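You operate a simulated robot arm through the tools that you are given. There is no shell and no other tool.

You run a simulated robot arm. Do the job below in one go: nothing can be reset, and whatever is moved stays where it is left.

Task
Put things in order on the top of the tool cart. At the end: the grey hose end stands where the brown filter stood; the black pot is on the grey core board; the gold brass weight stands where the grey hose end stood; the brown filter stands on top of the black tall spool; whatever was shut is shut again. Leave all else as you found it, and nothing knocked over.

The check looks at the end state, three seconds after you hand in, the way a careful person would. Anything else that was tipped, shoved, dropped, spilled or broken makes it a failure.

Robot
A 6-joint arm with a two-finger parallel gripper, fixed in place. Base frame: the origin is at the foot of the arm, x ahead of it, y to its left, z up; the work surface is at about z = 0. Readings come in mm, degrees, newtons and seconds.
With the tool pointing down near the work surface it reaches from about 180 to 460 mm from the base axis. Its first joint turns from -70.0 to 70.0 degrees. Payload 1.9 kg.
Tool frame: the origin (TCP) lies between the finger pads and is the grasp point; the fingertips stand 23 mm ahead of it; z points along the fingers, y is the line along which they close. Largest opening 94 mm; finger width 38, thickness 10; the body of the gripper, 54 by 96 mm, starts 39 mm behind the TCP.
Orientation is told as [roll, pitch, yaw] about the base's x, y, z axes, in that order, counted from this pose: with the fingers straight down and closing along the base's y, the tool's x points along the base's -x, its y along +y and its z along -z.

Tools
- The arm moves only by the tool move_arm. Its argument "deltas" is a list of rows, each a list of 7 numbers: the shift along the base's x, y, z in mm, then the turn, a rotation vector about the base's x, y, z in degrees, then the finger opening in mm, from 0 to 94. In form: [[x, y, z, rx, ry, rz, jaw], ...]. A call has 1 to 20 rows; each row shifts and turns the commanded pose from where the row before left it. Rows are played at 5 a second. More than 50 mm and 8.6 degrees between two rows, or a gripper value outside its range, and nothing of the call is played. A pose out of reach is approached as far as the arm can. The call stops where the force on the tool passes 40 N (or 10 N more than at its start, if that is more) or the arm is blocked; 0.2 s more then pass. The fingers move at their own pace (about 108 mm/s each) and stop on an object; they squeeze with about 36 N. The grip force told is the motor's: it shows also when the fingers shut on nothing. Time passes only in rows, and 0.2 s behind the last, so rows that do not move let the fingers close. It gives the time, the measured TCP pose, the force on the tool (base axes), the opening and the grip force at its end, in the units of the frame above (readings bear some noise), with the torque about the TCP (base axes, N m) and any sound that the robot's microphone picked up, and new pictures: "views" is both (left out), scene, wrist or none.
- Cameras (640 x 400 px; columns grow to the right, rows downward): "scene" is fixed at [59.2, 311.9, 432.7]; the picture's right is [-0.75, -0.66, 0.00], its down [-0.33, 0.37, -0.87] and it looks along [0.57, -0.65, -0.50] (base axes); focal length 217 px, centre (320, 200). "wrist" rides on the gripper at [86, 16, -75] in the tool frame; the picture's right is [-0.18, 0.98, 0.00], its down [-0.58, -0.11, -0.81] and it looks along [-0.79, -0.15, 0.59] (tool axes); focal length 243 px, centre (320, 200). There is no depth. A picture from a camera that has moved, and an enlarged one, comes with that camera's place and axes in the base frame and with its lens.
- inspect(camera, box): a new picture of the part [left, top, right, bottom] of that camera's present view, enlarged. It takes no simulated time.
- job_done(): hands the job in; it is judged then, once.

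Nothing tells you positions but the pictures and the camera data. Unless the task says otherwise, let go and move clear before handing in.

The tools are called after "Emit:" by a JSON object that holds its "method" and its "body". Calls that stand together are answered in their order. move_arm: Moves the arm, as the interface text tells. Its arguments: {"type":"object","properties":{"deltas":{"type":"array"},"views":{"type":"string","enum":["both","scene","wrist","none"]}},"required":["deltas"]} The other tools are called the same way: inspect (camera, box) takes an enlarged picture of a part of a camera's view; job_done () hands the job in.

At the start:

```text
time: 0.0
position: [259.9, -19.2, 353.9]
tool_rot: [-0.1, -0.1, -0.1]
wrist_force: [0.6, -0.2, -0.2]
wrist_torque: [-0.03, -0.01, -0.01]
gripper_width: 93.7
gripper_force: 0.3
```

scene: 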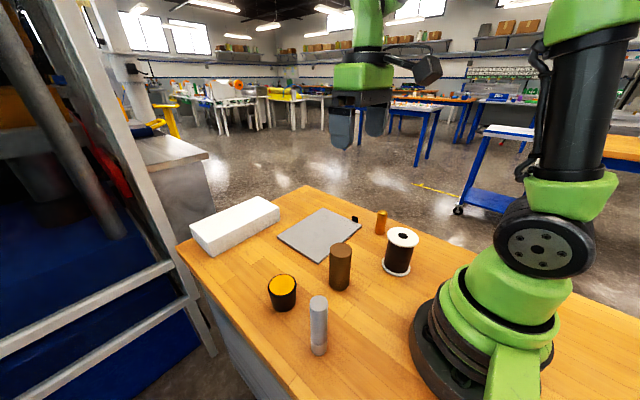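
wrist: 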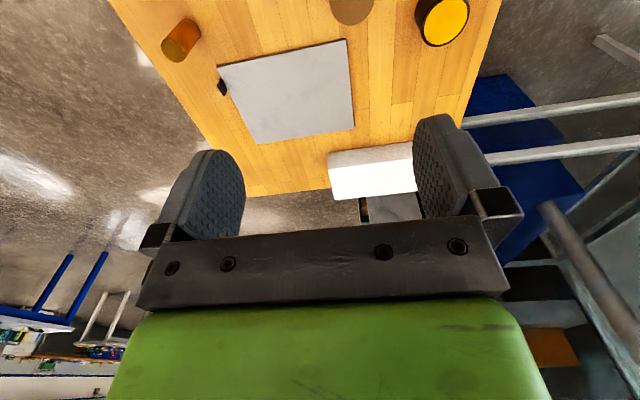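

I see a table with a white block, a grey board, a black pot with yellow content, a grey hose end, a brown filter, a black spool with white top and a small gold/orange weight. I'll zoom in first to get precise positions.

Emit:
{"method": "inspect", "body": {"camera": "scene", "box": [240, 180, 440, 380]}}

Emit:
{"method": "inspect", "body": {"camera": "scene", "box": [320, 190, 440, 290]}}

Emit:
{"method": "inspect", "body": {"camera": "scene", "box": [170, 180, 370, 300]}}

Emit:
{"method": "inspect", "body": {"camera": "wrist", "box": [120, 0, 520, 230]}}

```text
2.00 times, centred on (340, 280) of scene
camera zoom: at [59.2, 311.9, 432.7], right [-0.75, -0.66, 0.0], down [-0.33, 0.37, -0.87], along [0.57, -0.65, -0.5], focal length 434 px, centre (280, 40)
```

zoom: 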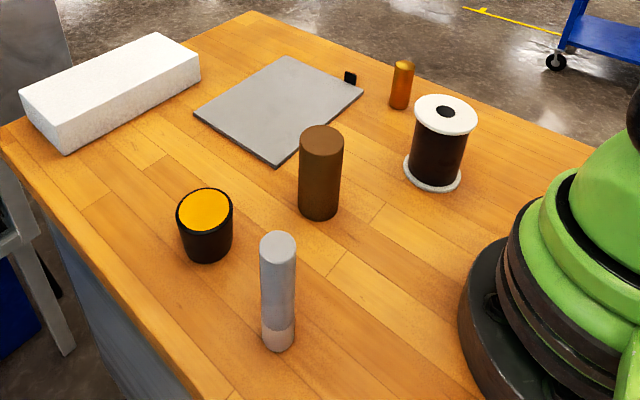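

```text
4.00 times, centred on (380, 240) of scene
camera zoom: at [59.2, 311.9, 432.7], right [-0.75, -0.66, 0.0], down [-0.33, 0.37, -0.87], along [0.57, -0.65, -0.5], focal length 868 px, centre (80, 40)
```

zoom: 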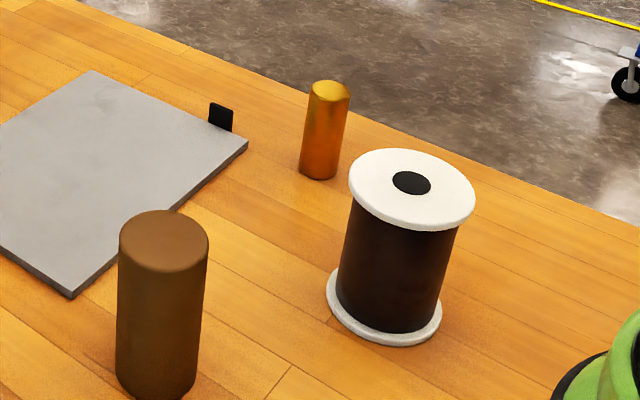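

```text
3.20 times, centred on (270, 240) of scene
camera zoom: at [59.2, 311.9, 432.7], right [-0.75, -0.66, 0.0], down [-0.33, 0.37, -0.87], along [0.57, -0.65, -0.5], focal length 695 px, centre (480, 72)
```

zoom: 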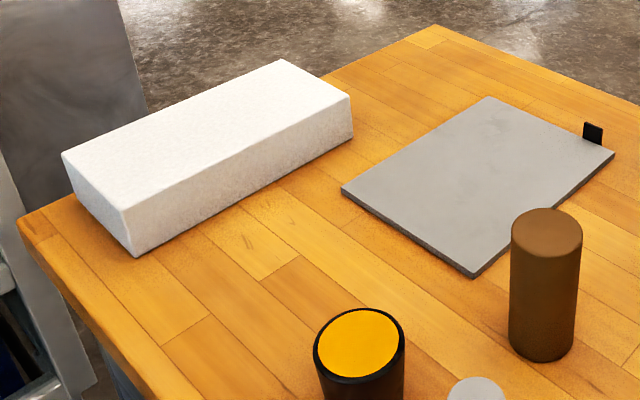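

```text
1.60 times, centred on (320, 115) of wrist
camera zoom: at [173.4, -4.3, 428.7], right [0.18, 0.98, 0.0], down [0.58, -0.11, 0.81], along [0.79, -0.15, -0.59], focal length 388 px, centre (320, 336)
```

zoom: 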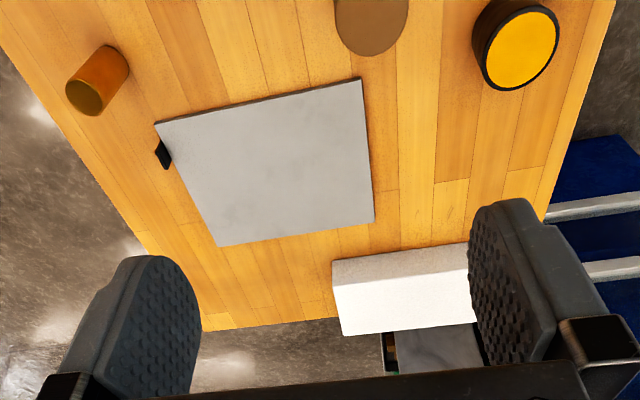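

The objects stand apart. I estimate the filter at (258, 15), the hose end at (197, 158), the spool at (177, -123), the weight at (278, -223) and the pot at about (317, 135). The board covers about x 334–505, y -212–6. I'll lower the arm above the filter to refine these and check how the arm itself is shaped.

Emit:
{"method": "move_arm", "body": {"deltas": [[0, 7, -27, 0, 0, 0, 94], [0, 7, -27, 0, 0, 0, 94], [0, 7, -27, 0, 0, 0, 94], [-1, 7, -27, 0, 0, 0, 94], [-1, 6, -26, 0, 0, 0, 94], [0, 0, 0, 0, 0, 0, 94]], "views": "both"}}

Emit:
{"method": "inspect", "body": {"camera": "scene", "box": [395, 205, 335, 235]}}

```text
time: 1.4
position: [258.3, 15.2, 219.4]
tool_rot: [0.1, 0.1, 0.0]
wrist_force: [-0.6, 0.1, 0.0]
wrist_torque: [0.02, 0.0, 0.0]
gripper_width: 94.0
gripper_force: 0.1
camera wrist: at [170.4, 30.5, 293.6], right [0.18, 0.98, 0.0], down [0.58, -0.11, 0.81], along [0.79, -0.15, -0.59], focal length 243 px, centre (320, 200)
```

scene: 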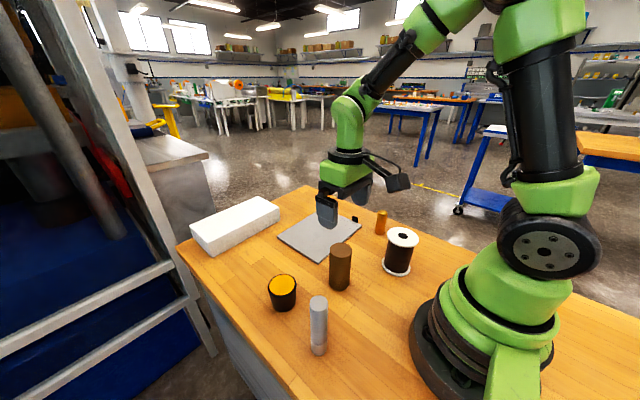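
wrist: 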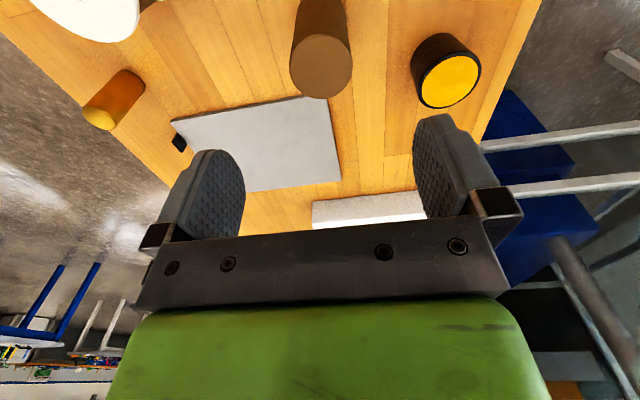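

```text
refused: the box must be [left, top, right, bottom]
```

The filter's position checks out in both views at about (257, 15), with its top at z of about 103. I'll go straight down over it to grip height and look before closing.

Emit:
{"method": "move_arm", "body": {"deltas": [[0, 0, -24, 0, 0, 0, 94], [0, 0, -24, 0, 0, 0, 94], [0, 0, -24, 0, 0, 0, 94], [0, 0, -24, 0, 0, 0, 94], [0, 0, -24, 0, 0, 0, 94], [0, 0, -22, 0, 0, 0, 94], [0, 0, 0, 0, 0, 0, 94]], "views": "both"}}

```text
time: 3.0
position: [256.0, 13.2, 78.6]
tool_rot: [0.1, 0.0, 0.0]
wrist_force: [-0.2, 0.4, 0.2]
wrist_torque: [-0.01, -0.01, -0.03]
gripper_width: 93.8
gripper_force: 0.1
camera wrist: at [170.2, 28.9, 152.2], right [0.18, 0.98, 0.0], down [0.58, -0.11, 0.81], along [0.79, -0.15, -0.59], focal length 243 px, centre (320, 200)
```

scene: 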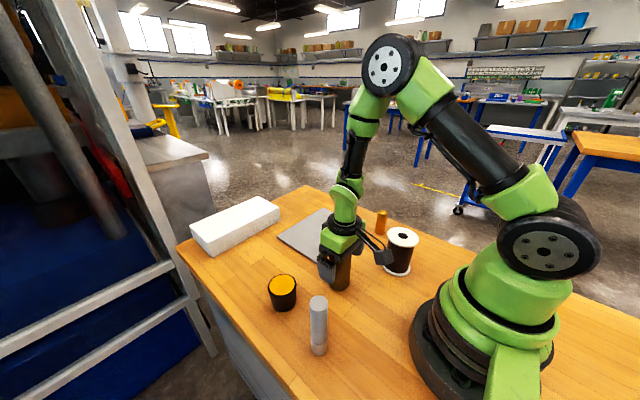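
wrist: 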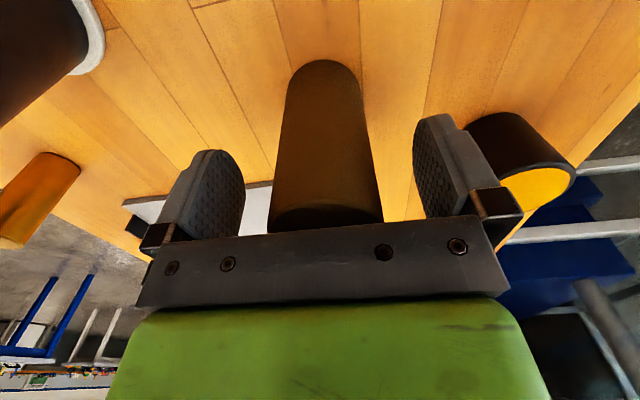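

The filter sits centred between the fingers. I'll close on it.

Emit:
{"method": "move_arm", "body": {"deltas": [[0, 0, 0, 0, 0, 0, 70], [0, 0, 0, 0, 0, 0, 55], [0, 0, 0, 0, 0, 0, 40], [0, 0, 0, 0, 0, 0, 40], [0, 0, 0, 0, 0, 0, 40]], "views": "wrist"}}

```text
time: 4.2
position: [257.9, 12.7, 77.6]
tool_rot: [0.0, 0.0, 0.0]
wrist_force: [0.5, -0.4, -0.8]
wrist_torque: [0.0, -0.03, -0.01]
gripper_width: 47.8
gripper_force: 35.5
camera wrist: at [170.2, 28.8, 152.5], right [0.18, 0.98, 0.0], down [0.58, -0.11, 0.81], along [0.79, -0.15, -0.59], focal length 243 px, centre (320, 200)
```

wrist: 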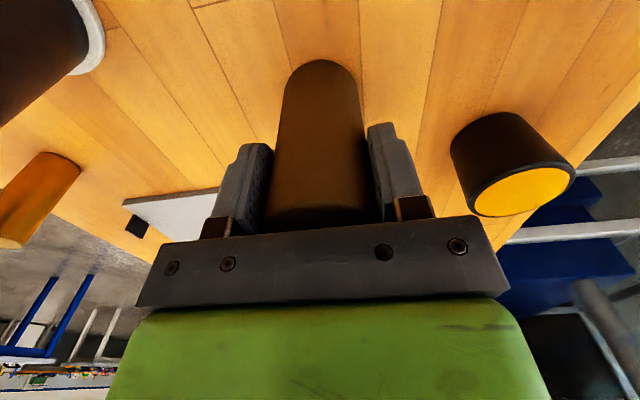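

The filter is held at 47.8 mm wide, at about (258, 14). I'll lift it, carry it high over the spool and check its position there.

Emit:
{"method": "move_arm", "body": {"deltas": [[0, 0, 10, 0, 0, 0, 40], [0, 0, 25, 0, 0, 0, 40], [0, 0, 25, 0, 0, 0, 40], [0, 0, 25, 0, 0, 0, 40], [0, 0, 25, 0, 0, 0, 40], [0, 0, 25, 0, 0, 0, 40], [0, 0, 20, 0, 0, 0, 40], [0, 0, 0, 0, 0, 0, 40], [-10, -17, 0, 0, 0, 4, 40], [-12, -20, 0, 0, 0, 4, 40], [-12, -20, 0, 0, 0, 4, 40], [-12, -20, 0, 0, 0, 4, 40], [-12, -20, 0, 0, 0, 4, 40], [-12, -20, 0, 0, 0, 4, 40], [-11, -20, 0, 0, 0, 4, 40], [0, 0, 0, 0, 0, 0, 40], [0, 0, 0, 0, 0, 0, 40]], "views": "both"}}

```text
time: 7.8
position: [177.3, -122.2, 232.5]
tool_rot: [-0.1, 0.0, 28.1]
wrist_force: [0.0, -0.1, -1.8]
wrist_torque: [-0.04, -0.01, 0.0]
gripper_width: 48.0
gripper_force: 35.9
camera wrist: at [92.3, -149.2, 307.0], right [-0.3, 0.95, 0.0], down [0.56, 0.18, 0.81], along [0.77, 0.24, -0.59], focal length 243 px, centre (320, 200)
```

scene: 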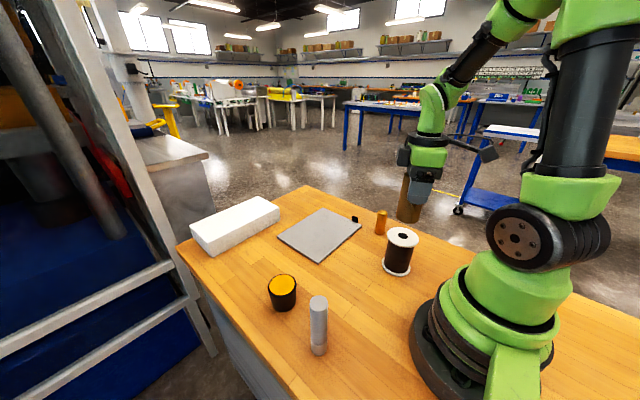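
wrist: 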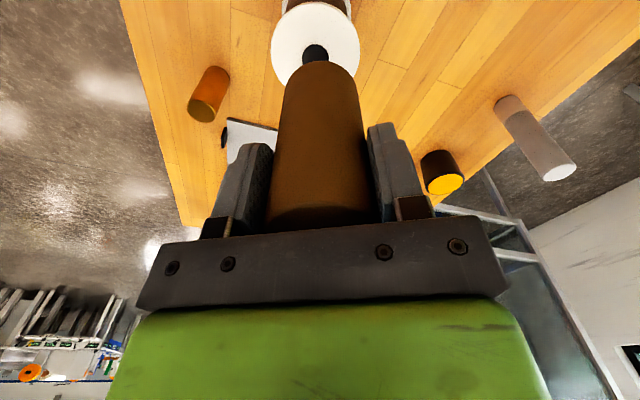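

The filter is nearly over the spool. I'll zoom in to fix the spool's centre.

Emit:
{"method": "inspect", "body": {"camera": "wrist", "box": [240, 0, 400, 100]}}

Emit:
{"method": "inspect", "body": {"camera": "scene", "box": [360, 150, 460, 290]}}

```text
4.00 times, centred on (320, 50) of wrist
camera zoom: at [92.3, -149.2, 307.0], right [-0.3, 0.95, 0.0], down [0.56, 0.18, 0.81], along [0.77, 0.24, -0.59], focal length 970 px, centre (320, 800)
```

zoom: 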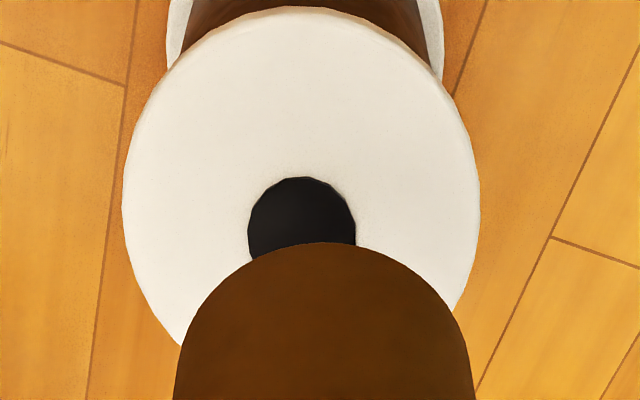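

```text
2.86 times, centred on (410, 220) of scene
camera zoom: at [59.2, 311.9, 432.7], right [-0.75, -0.66, 0.0], down [-0.33, 0.37, -0.87], along [0.57, -0.65, -0.5], focal length 620 px, centre (63, 143)
```

zoom: 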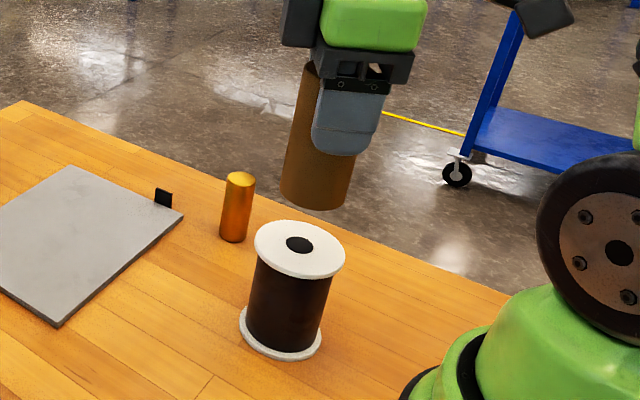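

Emit:
{"method": "inspect", "body": {"camera": "scene", "box": [370, 165, 450, 285]}}

Emit:
{"method": "inspect", "body": {"camera": "scene", "box": [375, 190, 440, 245]}}

```text
3.33 times, centred on (410, 225) of scene
camera zoom: at [59.2, 311.9, 432.7], right [-0.75, -0.66, 0.0], down [-0.33, 0.37, -0.87], along [0.57, -0.65, -0.5], focal length 724 px, centre (20, 117)
```

zoom: 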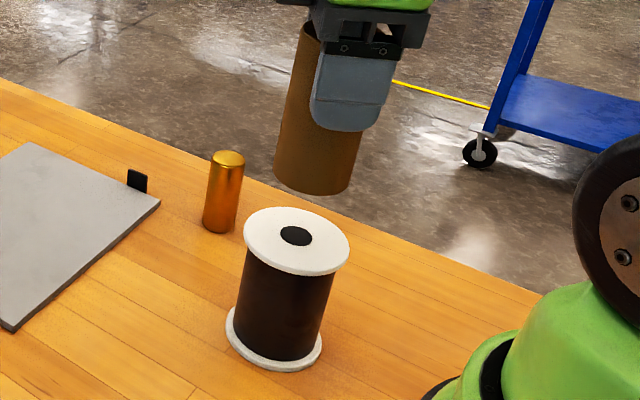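

```text
7.27 times, centred on (408, 218) of scene
camera zoom: at [59.2, 311.9, 432.7], right [-0.75, -0.66, 0.0], down [-0.33, 0.37, -0.87], along [0.57, -0.65, -0.5], focal length 1579 px, centre (-316, 73)
```

zoom: 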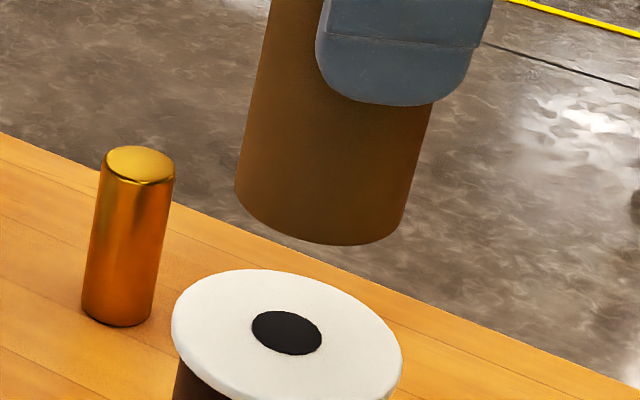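

The filter needs a shift of about (+2, -5). I'll make that shift, lower it close above the spool top and check again where height errors matter less.

Emit:
{"method": "move_arm", "body": {"deltas": [[2, -5, -10, 0, 0, 0, 40], [0, 0, -15, 0, 0, 0, 40], [0, 0, -15, 0, 0, 0, 40], [0, 0, 0, 0, 0, 0, 40]], "views": "both"}}

Emit:
{"method": "inspect", "body": {"camera": "scene", "box": [375, 190, 440, 245]}}

Emit:
{"method": "inspect", "body": {"camera": "wrist", "box": [240, 0, 400, 100]}}

```text
time: 8.8
position: [179.2, -127.5, 192.7]
tool_rot: [-0.1, 0.0, 27.9]
wrist_force: [0.2, 0.6, -1.5]
wrist_torque: [-0.04, 0.0, 0.01]
gripper_width: 48.2
gripper_force: 36.7
camera wrist: at [94.5, -154.8, 267.6], right [-0.3, 0.95, 0.0], down [0.56, 0.18, 0.81], along [0.77, 0.24, -0.59], focal length 243 px, centre (320, 200)
```

scene: 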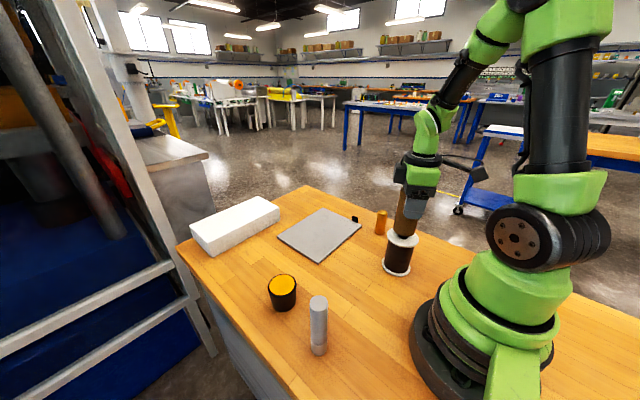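
wrist: 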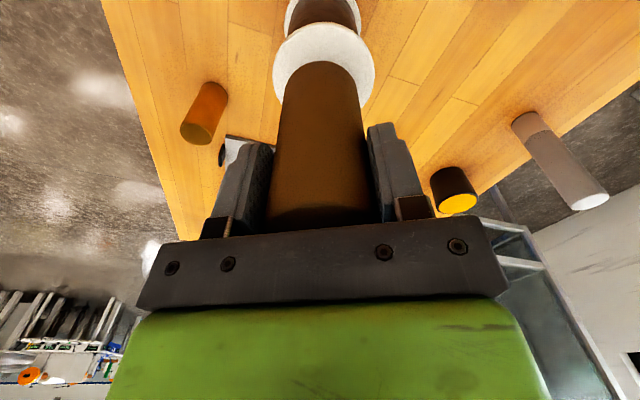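

```text
7.27 times, centred on (408, 218) of scene
camera zoom: at [59.2, 311.9, 432.7], right [-0.75, -0.66, 0.0], down [-0.33, 0.37, -0.87], along [0.57, -0.65, -0.5], focal length 1579 px, centre (-316, 73)
```

zoom: 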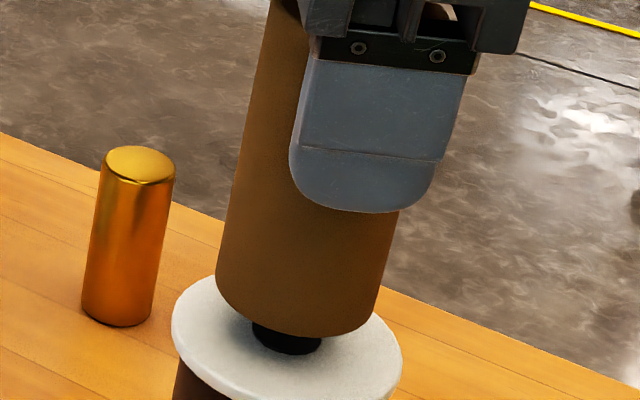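

```text
4.00 times, centred on (320, 50) of wrist
camera zoom: at [94.5, -154.8, 267.6], right [-0.3, 0.95, 0.0], down [0.56, 0.18, 0.81], along [0.77, 0.24, -0.59], focal length 970 px, centre (320, 800)
```

zoom: 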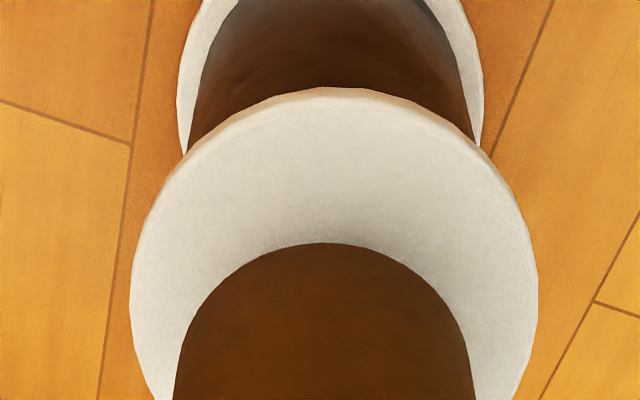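

The centring is within about 2 mm. I'll nudge it the last bit and go down gently towards contact.

Emit:
{"method": "move_arm", "body": {"deltas": [[-0.5, 1.3, -4, 0, 0, 0, 40], [0, 0, -4, 0, 0, 0, 40], [0, 0, -4, 0, 0, 0, 40], [0, 0, 0, 0, 0, 0, 40]], "views": "scene"}}

Emit:
{"method": "inspect", "body": {"camera": "scene", "box": [375, 200, 440, 255]}}

Emit:
{"method": "inspect", "body": {"camera": "wrist", "box": [240, 0, 400, 100]}}

```text
time: 9.8
position: [177.8, -126.7, 180.3]
tool_rot: [0.1, 0.0, 28.1]
wrist_force: [-0.5, -1.3, -0.8]
wrist_torque: [-0.03, 0.0, 0.0]
gripper_width: 48.2
gripper_force: 35.8
```

scene: 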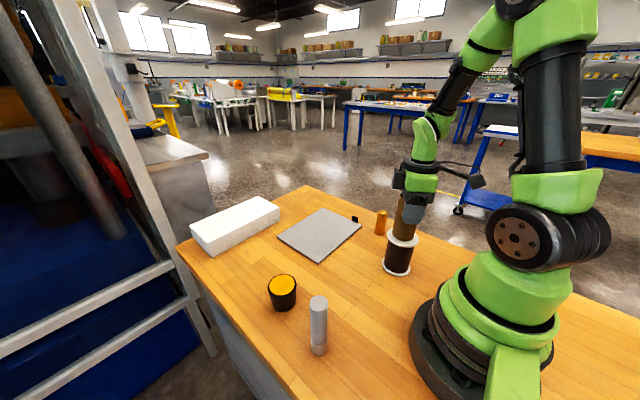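

```text
7.27 times, centred on (408, 228) of scene
camera zoom: at [59.2, 311.9, 432.7], right [-0.75, -0.66, 0.0], down [-0.33, 0.37, -0.87], along [0.57, -0.65, -0.5], focal length 1579 px, centre (-316, 0)
```

zoom: 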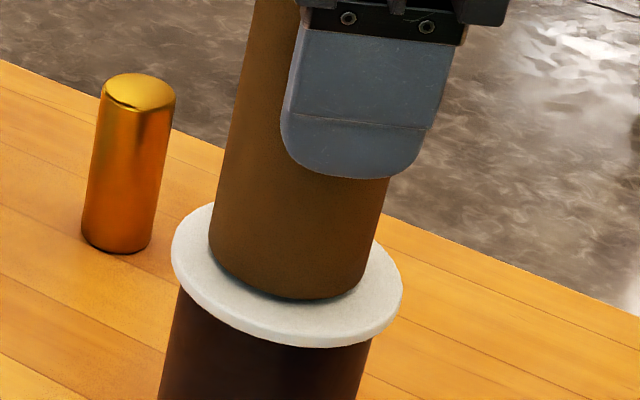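

```text
4.00 times, centred on (320, 50) of wrist
camera zoom: at [94.1, -153.7, 254.8], right [-0.3, 0.95, 0.0], down [0.56, 0.18, 0.81], along [0.77, 0.24, -0.59], focal length 970 px, centre (320, 800)
```

zoom: 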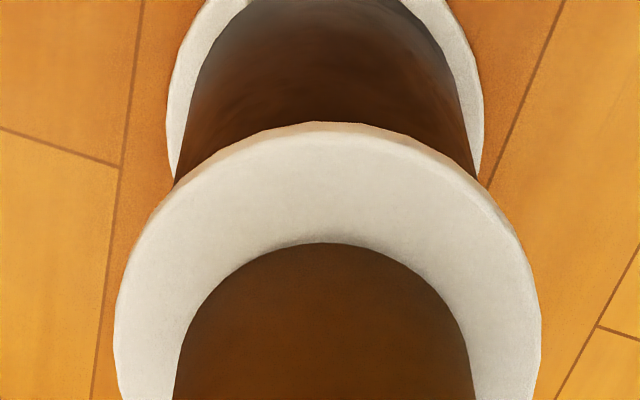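

The filter is centred and about 4–5 mm above the spool top. I'll go down in 1 mm steps and watch the force.

Emit:
{"method": "move_arm", "body": {"deltas": [[0, 0, -1, 0, 0, 0, 40], [0, 0, -1, 0, 0, 0, 40], [0, 0, -1, 0, 0, 0, 40], [0, 0, 0, 0, 0, 0, 40]], "views": "none"}}

Emit:
{"method": "inspect", "body": {"camera": "scene", "box": [375, 200, 440, 255]}}

```text
time: 10.8
position: [178.8, -127.4, 179.0]
tool_rot: [0.0, 0.0, 28.0]
wrist_force: [-0.4, 0.1, -1.4]
wrist_torque: [0.03, 0.0, 0.01]
gripper_width: 48.2
gripper_force: 35.9
```

```text
7.27 times, centred on (408, 228) of scene
camera zoom: at [59.2, 311.9, 432.7], right [-0.75, -0.66, 0.0], down [-0.33, 0.37, -0.87], along [0.57, -0.65, -0.5], focal length 1579 px, centre (-316, 0)
```

zoom: 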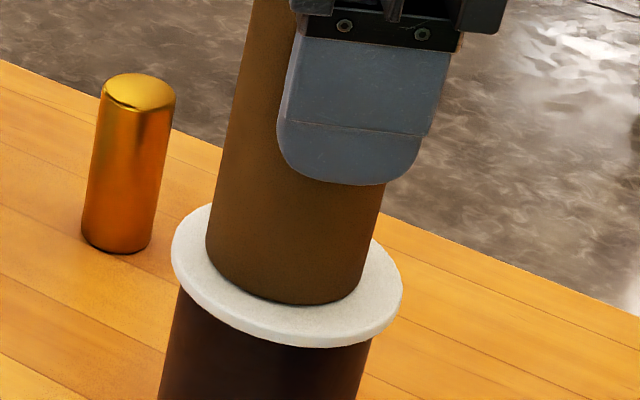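

Emit:
{"method": "move_arm", "body": {"deltas": [[0, 0, -1, 0, 0, 0, 40], [0, 0, 0, 0, 0, 0, 40], [0, 0, -1, 0, 0, 0, 40], [0, 0, 0, 0, 0, 0, 40]], "views": "none"}}

Emit:
{"method": "inspect", "body": {"camera": "scene", "box": [375, 200, 440, 255]}}

```text
time: 11.8
position: [179.4, -127.8, 176.3]
tool_rot: [-0.1, -0.2, 28.0]
wrist_force: [1.3, 4.7, 36.7]
wrist_torque: [0.43, -0.19, -0.03]
gripper_width: 48.2
gripper_force: 36.0
```

```text
7.27 times, centred on (408, 228) of scene
camera zoom: at [59.2, 311.9, 432.7], right [-0.75, -0.66, 0.0], down [-0.33, 0.37, -0.87], along [0.57, -0.65, -0.5], focal length 1579 px, centre (-316, 0)
```

zoom: 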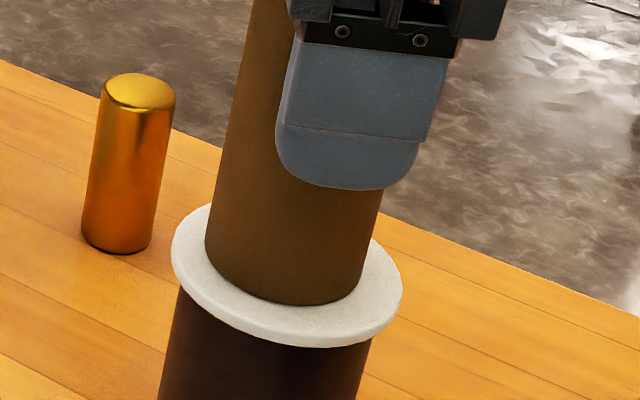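

It has touched down on the spool with 37 N. I'll ease off 1 mm, open slowly and look before leaving.

Emit:
{"method": "move_arm", "body": {"deltas": [[0, 0, 0.7, 0, 0, 0, 40], [0, 0, 0, 0, 0, 0, 40], [0, 0, 0, 0, 0, 0, 40]], "views": "none"}}

```text
time: 12.6
position: [178.3, -125.1, 174.9]
tool_rot: [0.1, -0.1, 27.9]
wrist_force: [0.7, -2.2, 4.0]
wrist_torque: [-0.16, -0.21, -0.04]
gripper_width: 48.3
gripper_force: 35.8
```

Emit:
{"method": "move_arm", "body": {"deltas": [[0, 0, 0, 0, 0, 0, 52], [0, 0, 0, 0, 0, 0, 60], [0, 0, 0, 0, 0, 0, 75], [0, 0, 0, 0, 0, 0, 94], [0, 0, 0, 0, 0, 0, 94]], "views": "both"}}

Emit:
{"method": "inspect", "body": {"camera": "scene", "box": [365, 190, 445, 280]}}

```text
time: 13.8
position: [179.4, -126.6, 176.4]
tool_rot: [0.0, 0.1, 28.0]
wrist_force: [0.4, 0.1, -0.4]
wrist_torque: [0.03, 0.0, 0.0]
gripper_width: 94.2
gripper_force: 0.1
camera wrist: at [94.5, -153.0, 251.0], right [-0.3, 0.95, 0.0], down [0.56, 0.18, 0.81], along [0.77, 0.24, -0.59], focal length 243 px, centre (320, 200)
```

scene: 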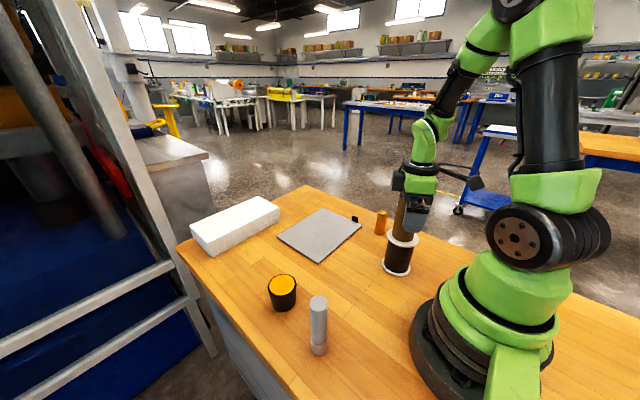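
wrist: 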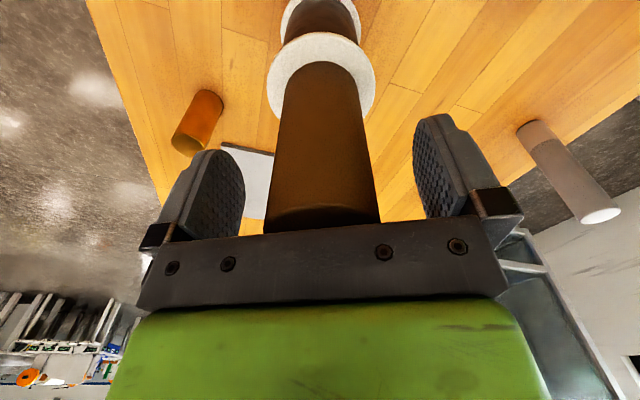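

```text
4.44 times, centred on (405, 235) of scene
camera zoom: at [59.2, 311.9, 432.7], right [-0.75, -0.66, 0.0], down [-0.33, 0.37, -0.87], along [0.57, -0.65, -0.5], focal length 965 px, centre (-58, 44)
```

zoom: 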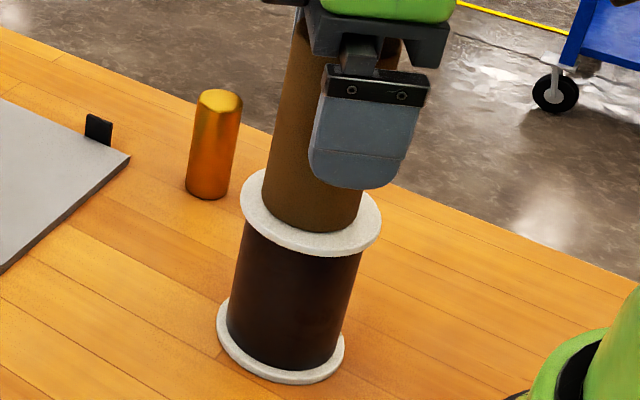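

The filter stands centred on the spool. I'll rise straight up, clear it, then swing over to above the hose end.

Emit:
{"method": "move_arm", "body": {"deltas": [[0, 0, 15, 0, 0, 0, 94], [0, 0, 30, 0, 0, 0, 94], [0, 0, 40, 0, 0, 0, 94], [0, 0, 40, 0, 0, 0, 94], [2, 28, 0, 0, 0, -2.8, 94], [2, 28, 0, 0, 0, -2.8, 94], [2, 28, 0, 0, 0, -2.8, 94], [2, 28, -8, 0, 0, -2.8, 94], [2, 28, -8, 0, 0, -2.8, 94], [2, 28, -8, 0, 0, -2.8, 94], [2, 28, -8, 0, 0, -2.8, 94], [2, 29, -8, 0, 0, -2.8, 94], [2, 29, -8, 0, 0, -2.8, 94], [0.6, 29.9, -8, 0, 0, -2.8, 94], [0, 0, 0, 0, 0, 0, 94]], "views": "both"}}

Emit:
{"method": "inspect", "body": {"camera": "scene", "box": [250, 260, 390, 370]}}

Emit:
{"method": "inspect", "body": {"camera": "wrist", "box": [240, 0, 400, 100]}}

```text
time: 17.0
position: [198.1, 157.0, 246.4]
tool_rot: [0.0, 0.0, -0.1]
wrist_force: [-0.2, 0.0, 0.2]
wrist_torque: [-0.05, 0.0, 0.01]
gripper_width: 94.1
gripper_force: 0.0
camera wrist: at [110.3, 173.5, 321.0], right [0.18, 0.98, 0.0], down [0.58, -0.11, 0.81], along [0.79, -0.15, -0.59], focal length 243 px, centre (320, 200)
```

scene: 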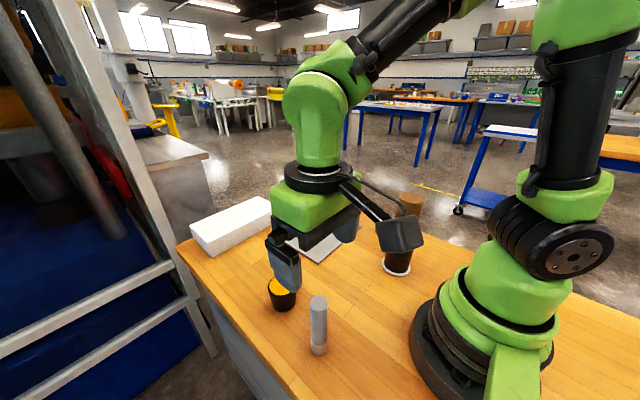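
wrist: 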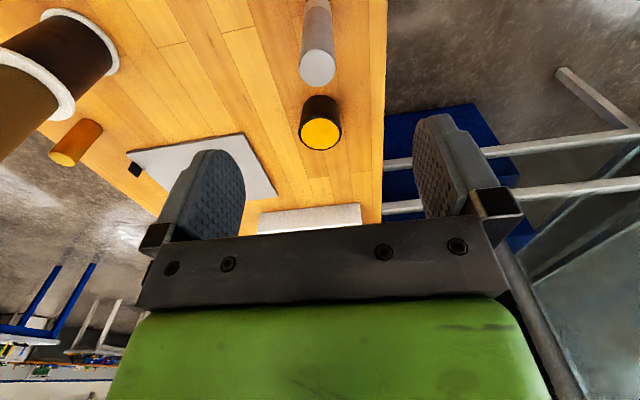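

```text
3.64 times, centred on (320, 315) of scene
camera zoom: at [59.2, 311.9, 432.7], right [-0.75, -0.66, 0.0], down [-0.33, 0.37, -0.87], along [0.57, -0.65, -0.5], focal length 789 px, centre (320, -218)
```

zoom: 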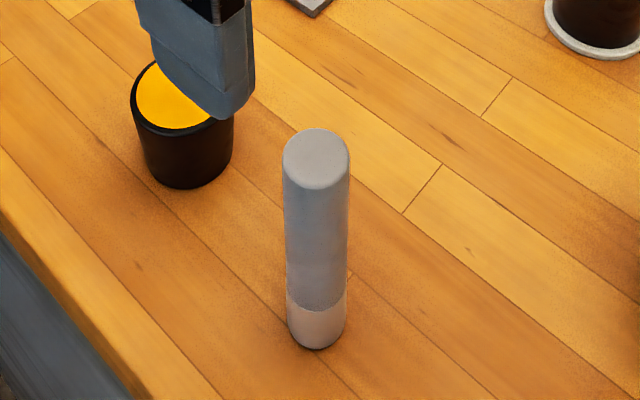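

```text
4.00 times, centred on (320, 50) of wrist
camera zoom: at [110.3, 173.5, 321.0], right [0.18, 0.98, 0.0], down [0.58, -0.11, 0.81], along [0.79, -0.15, -0.59], focal length 970 px, centre (320, 800)
```

zoom: 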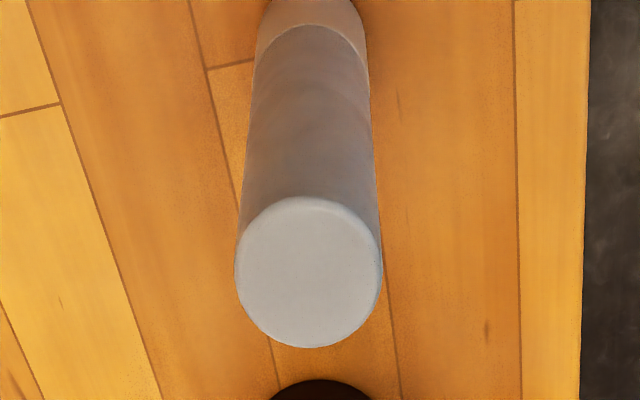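

The hose end is at about (197, 156), with its top near z 131 and a diameter of about 28. I'll go down around it and check that it's centred.

Emit:
{"method": "move_arm", "body": {"deltas": [[0, -1.5, -25, 0, 0, 0, 94], [0, 0, -25, 0, 0, 0, 94], [0, 0, -25, 0, 0, 0, 94], [0, 0, -25, 0, 0, 0, 94], [0, 0, -25, 0, 0, 0, 94], [0, 0, -15, 0, 0, 0, 94], [0, 0, 0, 0, 0, 0, 94]], "views": "both"}}

Emit:
{"method": "inspect", "body": {"camera": "wrist", "box": [200, 0, 440, 240]}}

```text
time: 18.6
position: [196.8, 154.7, 105.3]
tool_rot: [0.0, 0.0, 0.0]
wrist_force: [0.6, -0.8, -0.4]
wrist_torque: [0.0, -0.01, -0.01]
gripper_width: 93.9
gripper_force: 0.0
camera wrist: at [109.9, 171.3, 179.9], right [0.18, 0.98, 0.0], down [0.58, -0.11, 0.81], along [0.79, -0.15, -0.59], focal length 243 px, centre (320, 200)
```

scene: 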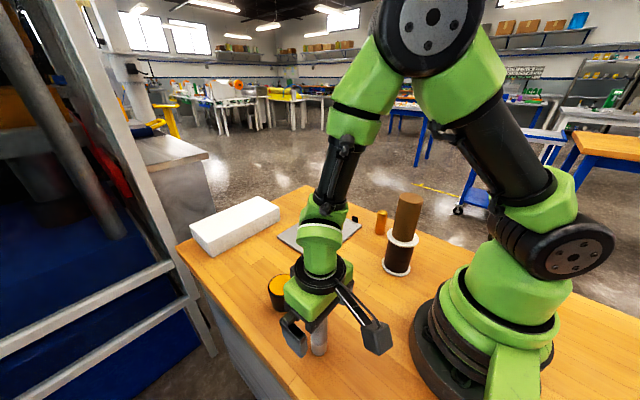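
wrist: 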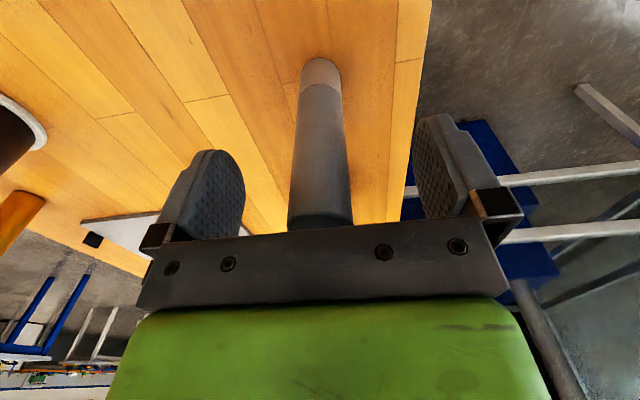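

```text
1.67 times, centred on (320, 120) of wrist
camera zoom: at [109.9, 171.3, 179.9], right [0.18, 0.98, 0.0], down [0.58, -0.11, 0.81], along [0.79, -0.15, -0.59], focal length 404 px, centre (320, 333)
```

zoom: 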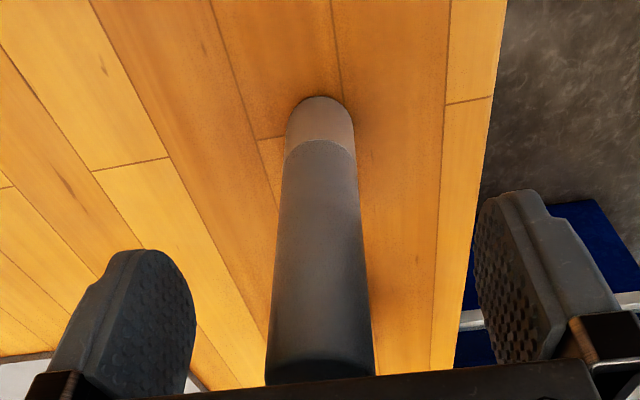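

It's centred between the fingers. I'll close.

Emit:
{"method": "move_arm", "body": {"deltas": [[0, 0, 0, 0, 0, 0, 70], [0, 0, 0, 0, 0, 0, 45], [0, 0, 0, 0, 0, 0, 20], [0, 0, 0, 0, 0, 0, 20], [0, 0, 0, 0, 0, 0, 20]], "views": "wrist"}}

Emit:
{"method": "inspect", "body": {"camera": "wrist", "box": [200, 0, 440, 240]}}

```text
time: 19.8
position: [196.6, 155.6, 106.2]
tool_rot: [0.0, 0.1, 0.0]
wrist_force: [1.1, 0.5, 0.0]
wrist_torque: [0.0, 0.0, 0.02]
gripper_width: 28.2
gripper_force: 36.0
camera wrist: at [109.8, 171.2, 180.1], right [0.18, 0.98, 0.0], down [0.58, -0.11, 0.81], along [0.79, -0.15, -0.59], focal length 243 px, centre (320, 200)
```

wrist: 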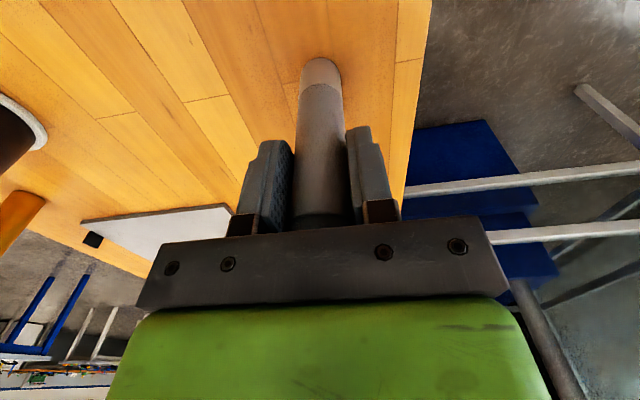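

```text
1.67 times, centred on (320, 120) of wrist
camera zoom: at [109.8, 171.2, 180.1], right [0.18, 0.98, 0.0], down [0.58, -0.11, 0.81], along [0.79, -0.15, -0.59], focal length 404 px, centre (320, 333)
```

zoom: 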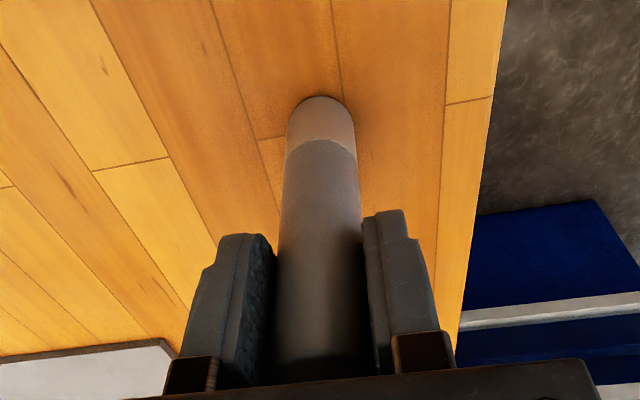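

The hose end is gripped at 28.2 mm; it stood at about (198, 155.5). I'll lift it and carry it to where the filter stood, offset from the fingers exactly as the filter was.

Emit:
{"method": "move_arm", "body": {"deltas": [[0, 0, 8, 0, 0, 0, 20], [0, 0, 16, 0, 0, 0, 20], [0, 0, 20, 0, 0, 0, 20], [0, 0, 20, 0, 0, 0, 20], [6, -14, 6, 0, 0, 0, 20], [9, -20, 0, 0, 0, 0, 20], [9, -20, 0, 0, 0, 0, 20], [9, -22, 0, 0, 0, 0, 20], [9, -22, 0, 0, 0, 0, 20], [9, -21, 0, 0, 0, 0, 20], [6, -14, 0, 0, 0, 0, 20], [3.9, -8.6, 0, 0, 0, 0, 20], [0, 0, 0, 0, 0, 0, 20], [0, 0, -20, 0, 0, 0, 20], [0, 0, -20, 0, 0, 0, 20], [0, 0, -15, 0, 0, 0, 20], [0, 0, 0, 0, 0, 0, 20]], "views": "both"}}

Emit:
{"method": "inspect", "body": {"camera": "scene", "box": [240, 180, 440, 380]}}

Emit:
{"method": "inspect", "body": {"camera": "wrist", "box": [200, 0, 440, 240]}}

```text
time: 23.4
position: [257.7, 13.1, 119.5]
tool_rot: [0.0, 0.0, 0.0]
wrist_force: [-0.5, -0.1, -1.5]
wrist_torque: [0.02, 0.01, 0.02]
gripper_width: 27.9
gripper_force: 36.2
camera wrist: at [170.9, 29.0, 194.8], right [0.18, 0.98, 0.0], down [0.58, -0.11, 0.81], along [0.79, -0.15, -0.59], focal length 243 px, centre (320, 200)
```

scene: 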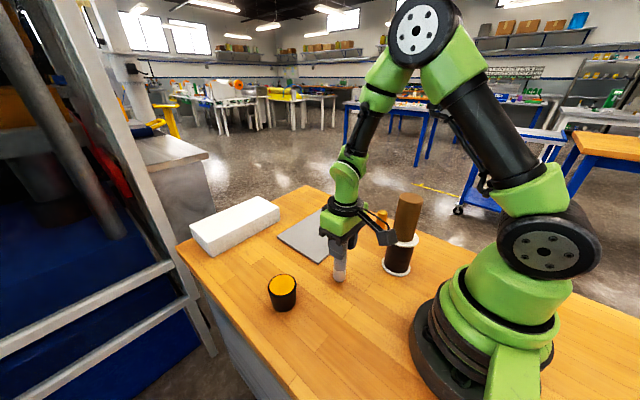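
wrist: 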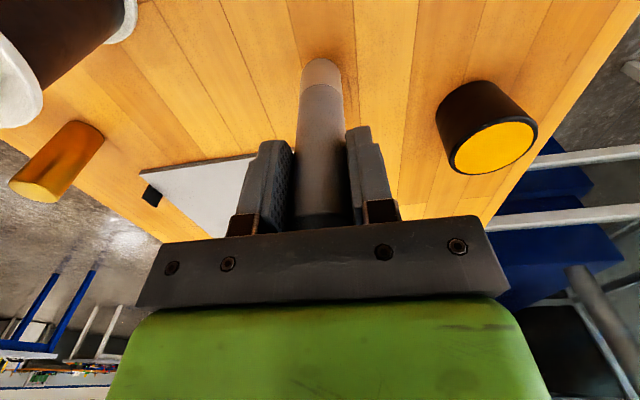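

```text
2.00 times, centred on (340, 280) of scene
camera zoom: at [59.2, 311.9, 432.7], right [-0.75, -0.66, 0.0], down [-0.33, 0.37, -0.87], along [0.57, -0.65, -0.5], focal length 434 px, centre (280, 40)
```

zoom: 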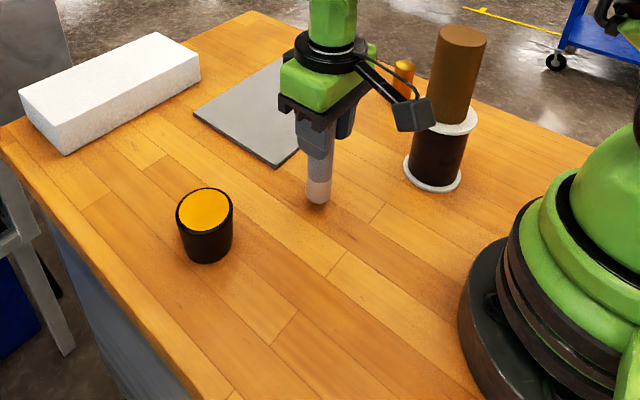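

```text
1.67 times, centred on (320, 120) of wrist
camera zoom: at [170.9, 29.0, 194.8], right [0.18, 0.98, 0.0], down [0.58, -0.11, 0.81], along [0.79, -0.15, -0.59], focal length 404 px, centre (320, 333)
```

zoom: 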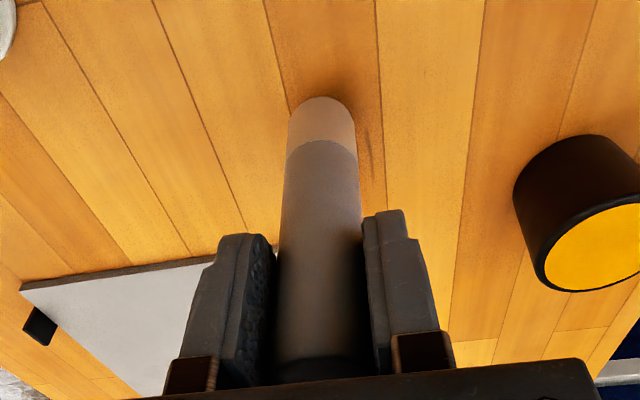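

It's over the filter's old spot, with its base about 15 mm up. I'll lower it gently.

Emit:
{"method": "move_arm", "body": {"deltas": [[0, 0, -5, 0, 0, 0, 20], [0, 0, -5, 0, 0, 0, 20], [0, 0, -3, 0, 0, 0, 20], [0, 0, -1, 0, 0, 0, 20], [0, 0, 0, 0, 0, 0, 20]], "views": "none"}}

```text
time: 24.6
position: [257.9, 14.5, 107.7]
tool_rot: [0.0, 0.1, 0.0]
wrist_force: [-0.5, -0.3, -1.2]
wrist_torque: [0.05, 0.04, 0.0]
gripper_width: 28.3
gripper_force: 36.4
```

Emit:
{"method": "move_arm", "body": {"deltas": [[0, 0, -0.7, 0, 0, 0, 20], [0, 0, 0, 0, 0, 0, 20]], "views": "none"}}

```text
time: 25.2
position: [257.9, 15.0, 106.1]
tool_rot: [0.0, -0.1, 0.0]
wrist_force: [-0.1, -0.2, -1.8]
wrist_torque: [0.01, 0.0, 0.0]
gripper_width: 28.3
gripper_force: 36.7
```

Emit:
{"method": "move_arm", "body": {"deltas": [[0, 0, -0.6, 0, 0, 0, 20], [0, 0, 0, 0, 0, 0, 20]], "views": "none"}}

```text
time: 25.8
position: [257.7, 14.3, 104.3]
tool_rot: [-0.1, 0.0, 0.0]
wrist_force: [0.4, -0.3, -1.0]
wrist_torque: [0.02, 0.0, 0.0]
gripper_width: 28.0
gripper_force: 35.8
```

Emit:
{"method": "move_arm", "body": {"deltas": [[0, 0, -0.6, 0, 0, 0, 20], [0, 0, 0, 0, 0, 0, 20]], "views": "none"}}

```text
time: 26.4
position: [257.8, 13.7, 105.2]
tool_rot: [0.0, 0.1, 0.0]
wrist_force: [-4.3, -3.7, 13.2]
wrist_torque: [-0.29, 0.39, 0.0]
gripper_width: 28.1
gripper_force: 36.2
```

It has touched down with 13 N. I'll release slowly.

Emit:
{"method": "move_arm", "body": {"deltas": [[0, 0, 0.2, 0, 0, 0, 31], [0, 0, 0, 0, 0, 0, 36], [0, 0, 0, 0, 0, 0, 50], [0, 0, 0, 0, 0, 0, 75], [0, 0, 0, 0, 0, 0, 94], [0, 0, 0, 0, 0, 0, 94]], "views": "both"}}

Emit:
{"method": "inspect", "body": {"camera": "wrist", "box": [200, 0, 440, 240]}}

Emit:
{"method": "inspect", "body": {"camera": "scene", "box": [280, 180, 440, 300]}}

```text
time: 27.8
position: [258.8, 14.0, 105.5]
tool_rot: [0.0, 0.0, 0.0]
wrist_force: [-0.7, 0.0, 0.2]
wrist_torque: [0.01, 0.0, 0.02]
gripper_width: 93.8
gripper_force: 0.0
camera wrist: at [171.5, 29.7, 179.9], right [0.18, 0.98, 0.0], down [0.58, -0.11, 0.81], along [0.79, -0.15, -0.59], focal length 243 px, centre (320, 200)
```

scene: 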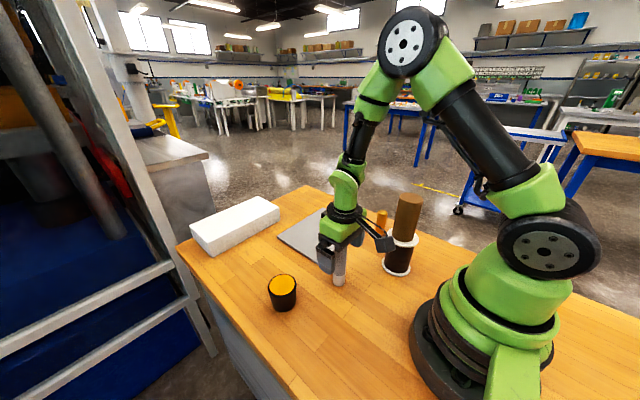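
wrist: 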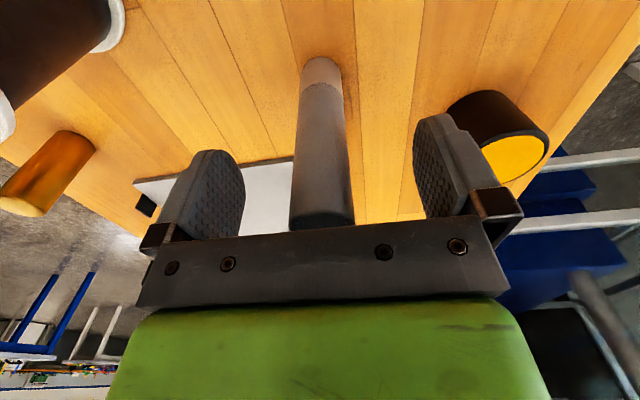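

```text
1.67 times, centred on (320, 120) of wrist
camera zoom: at [171.5, 29.7, 179.9], right [0.18, 0.98, 0.0], down [0.58, -0.11, 0.81], along [0.79, -0.15, -0.59], focal length 404 px, centre (320, 333)
```

zoom: 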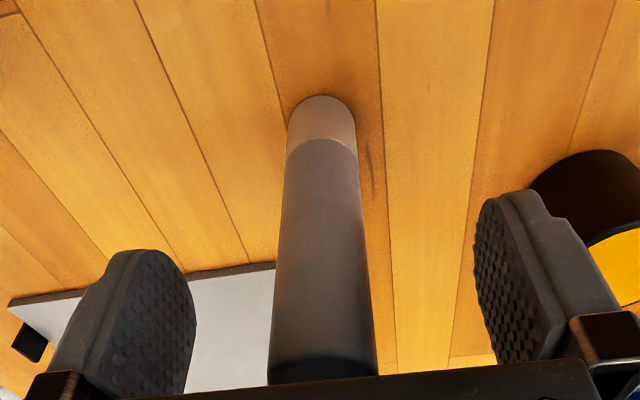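

```text
3.33 times, centred on (360, 240) of scene
camera zoom: at [59.2, 311.9, 432.7], right [-0.75, -0.66, 0.0], down [-0.33, 0.37, -0.87], along [0.57, -0.65, -0.5], focal length 724 px, centre (187, 67)
```

zoom: 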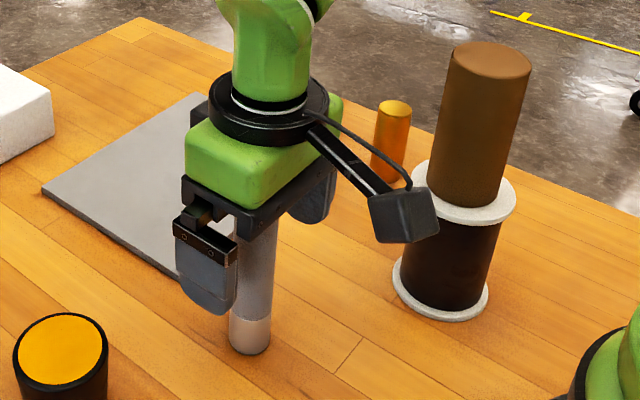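

The hose end stands where the filter was. I'll rise well above everything, swing over to above the brass weight with the tool turned so the camera arm stays away from the spool, and look.

Emit:
{"method": "move_arm", "body": {"deltas": [[0, 0, 20, 0, 0, 0, 94], [0, 0, 35, 0, 0, 0, 94], [0, 0, 45, 0, 0, 0, 94], [0, 0, 45, 0, 0, 0, 94], [0, 0, 50, 0, 0, 0, 94], [3, -34, 0, 0, 0, 4, 94], [3, -34, 0, 0, 0, 4, 94], [3, -34, 0, 0, 0, 4, 94], [3, -34, 0, 0, 0, 4, 94], [3, -34, 0, 0, 0, 4, 94], [3, -34, 0, 0, 0, 4, 94], [2, -34, 0, 0, 0, 4, 94], [0, 0, -30, 0, 0, 0, 94], [0, 0, -30, 0, 0, 0, 94], [0, 0, -30, 0, 0, 0, 94], [0, 0, -20, 0, 0, 0, 94], [0, 0, 0, 0, 0, 0, 94]], "views": "both"}}

Emit:
{"method": "inspect", "body": {"camera": "wrist", "box": [200, 0, 440, 140]}}

Emit:
{"method": "inspect", "body": {"camera": "scene", "box": [340, 140, 440, 250]}}

```text
time: 31.4
position: [277.7, -222.3, 189.1]
tool_rot: [0.1, 0.0, 28.0]
wrist_force: [-0.3, -0.3, 0.2]
wrist_torque: [-0.03, 0.01, 0.02]
gripper_width: 93.8
gripper_force: 0.1
camera wrist: at [193.4, -249.8, 263.2], right [-0.3, 0.95, 0.0], down [0.56, 0.18, 0.81], along [0.77, 0.24, -0.59], focal length 243 px, centre (320, 200)
```

scene: 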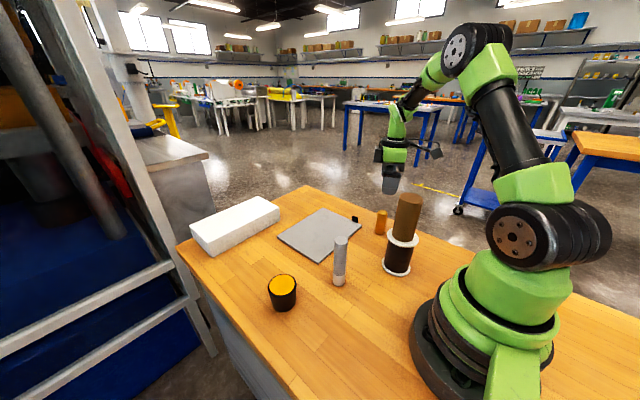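
wrist: 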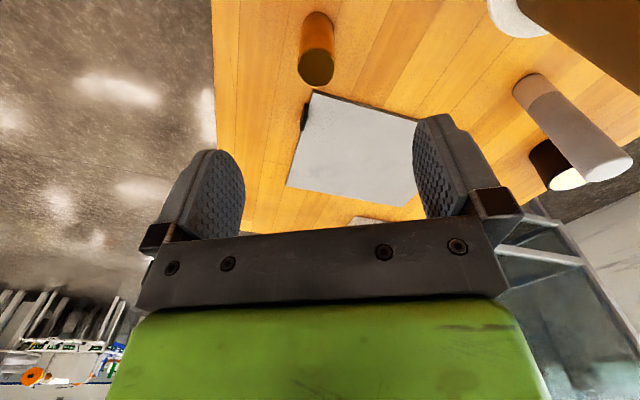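

```text
2.67 times, centred on (320, 70) of wrist
camera zoom: at [193.4, -249.8, 263.2], right [-0.3, 0.95, 0.0], down [0.56, 0.18, 0.81], along [0.77, 0.24, -0.59], focal length 647 px, centre (320, 547)
```

zoom: 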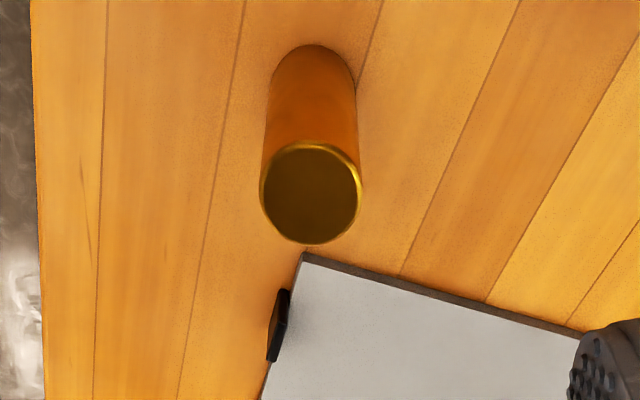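

```text
3.64 times, centred on (390, 195) of scene
camera zoom: at [59.2, 311.9, 432.7], right [-0.75, -0.66, 0.0], down [-0.33, 0.37, -0.87], along [0.57, -0.65, -0.5], focal length 789 px, centre (66, 218)
```

zoom: 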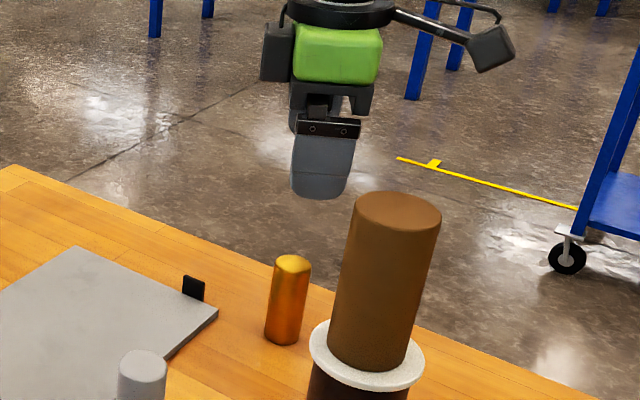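

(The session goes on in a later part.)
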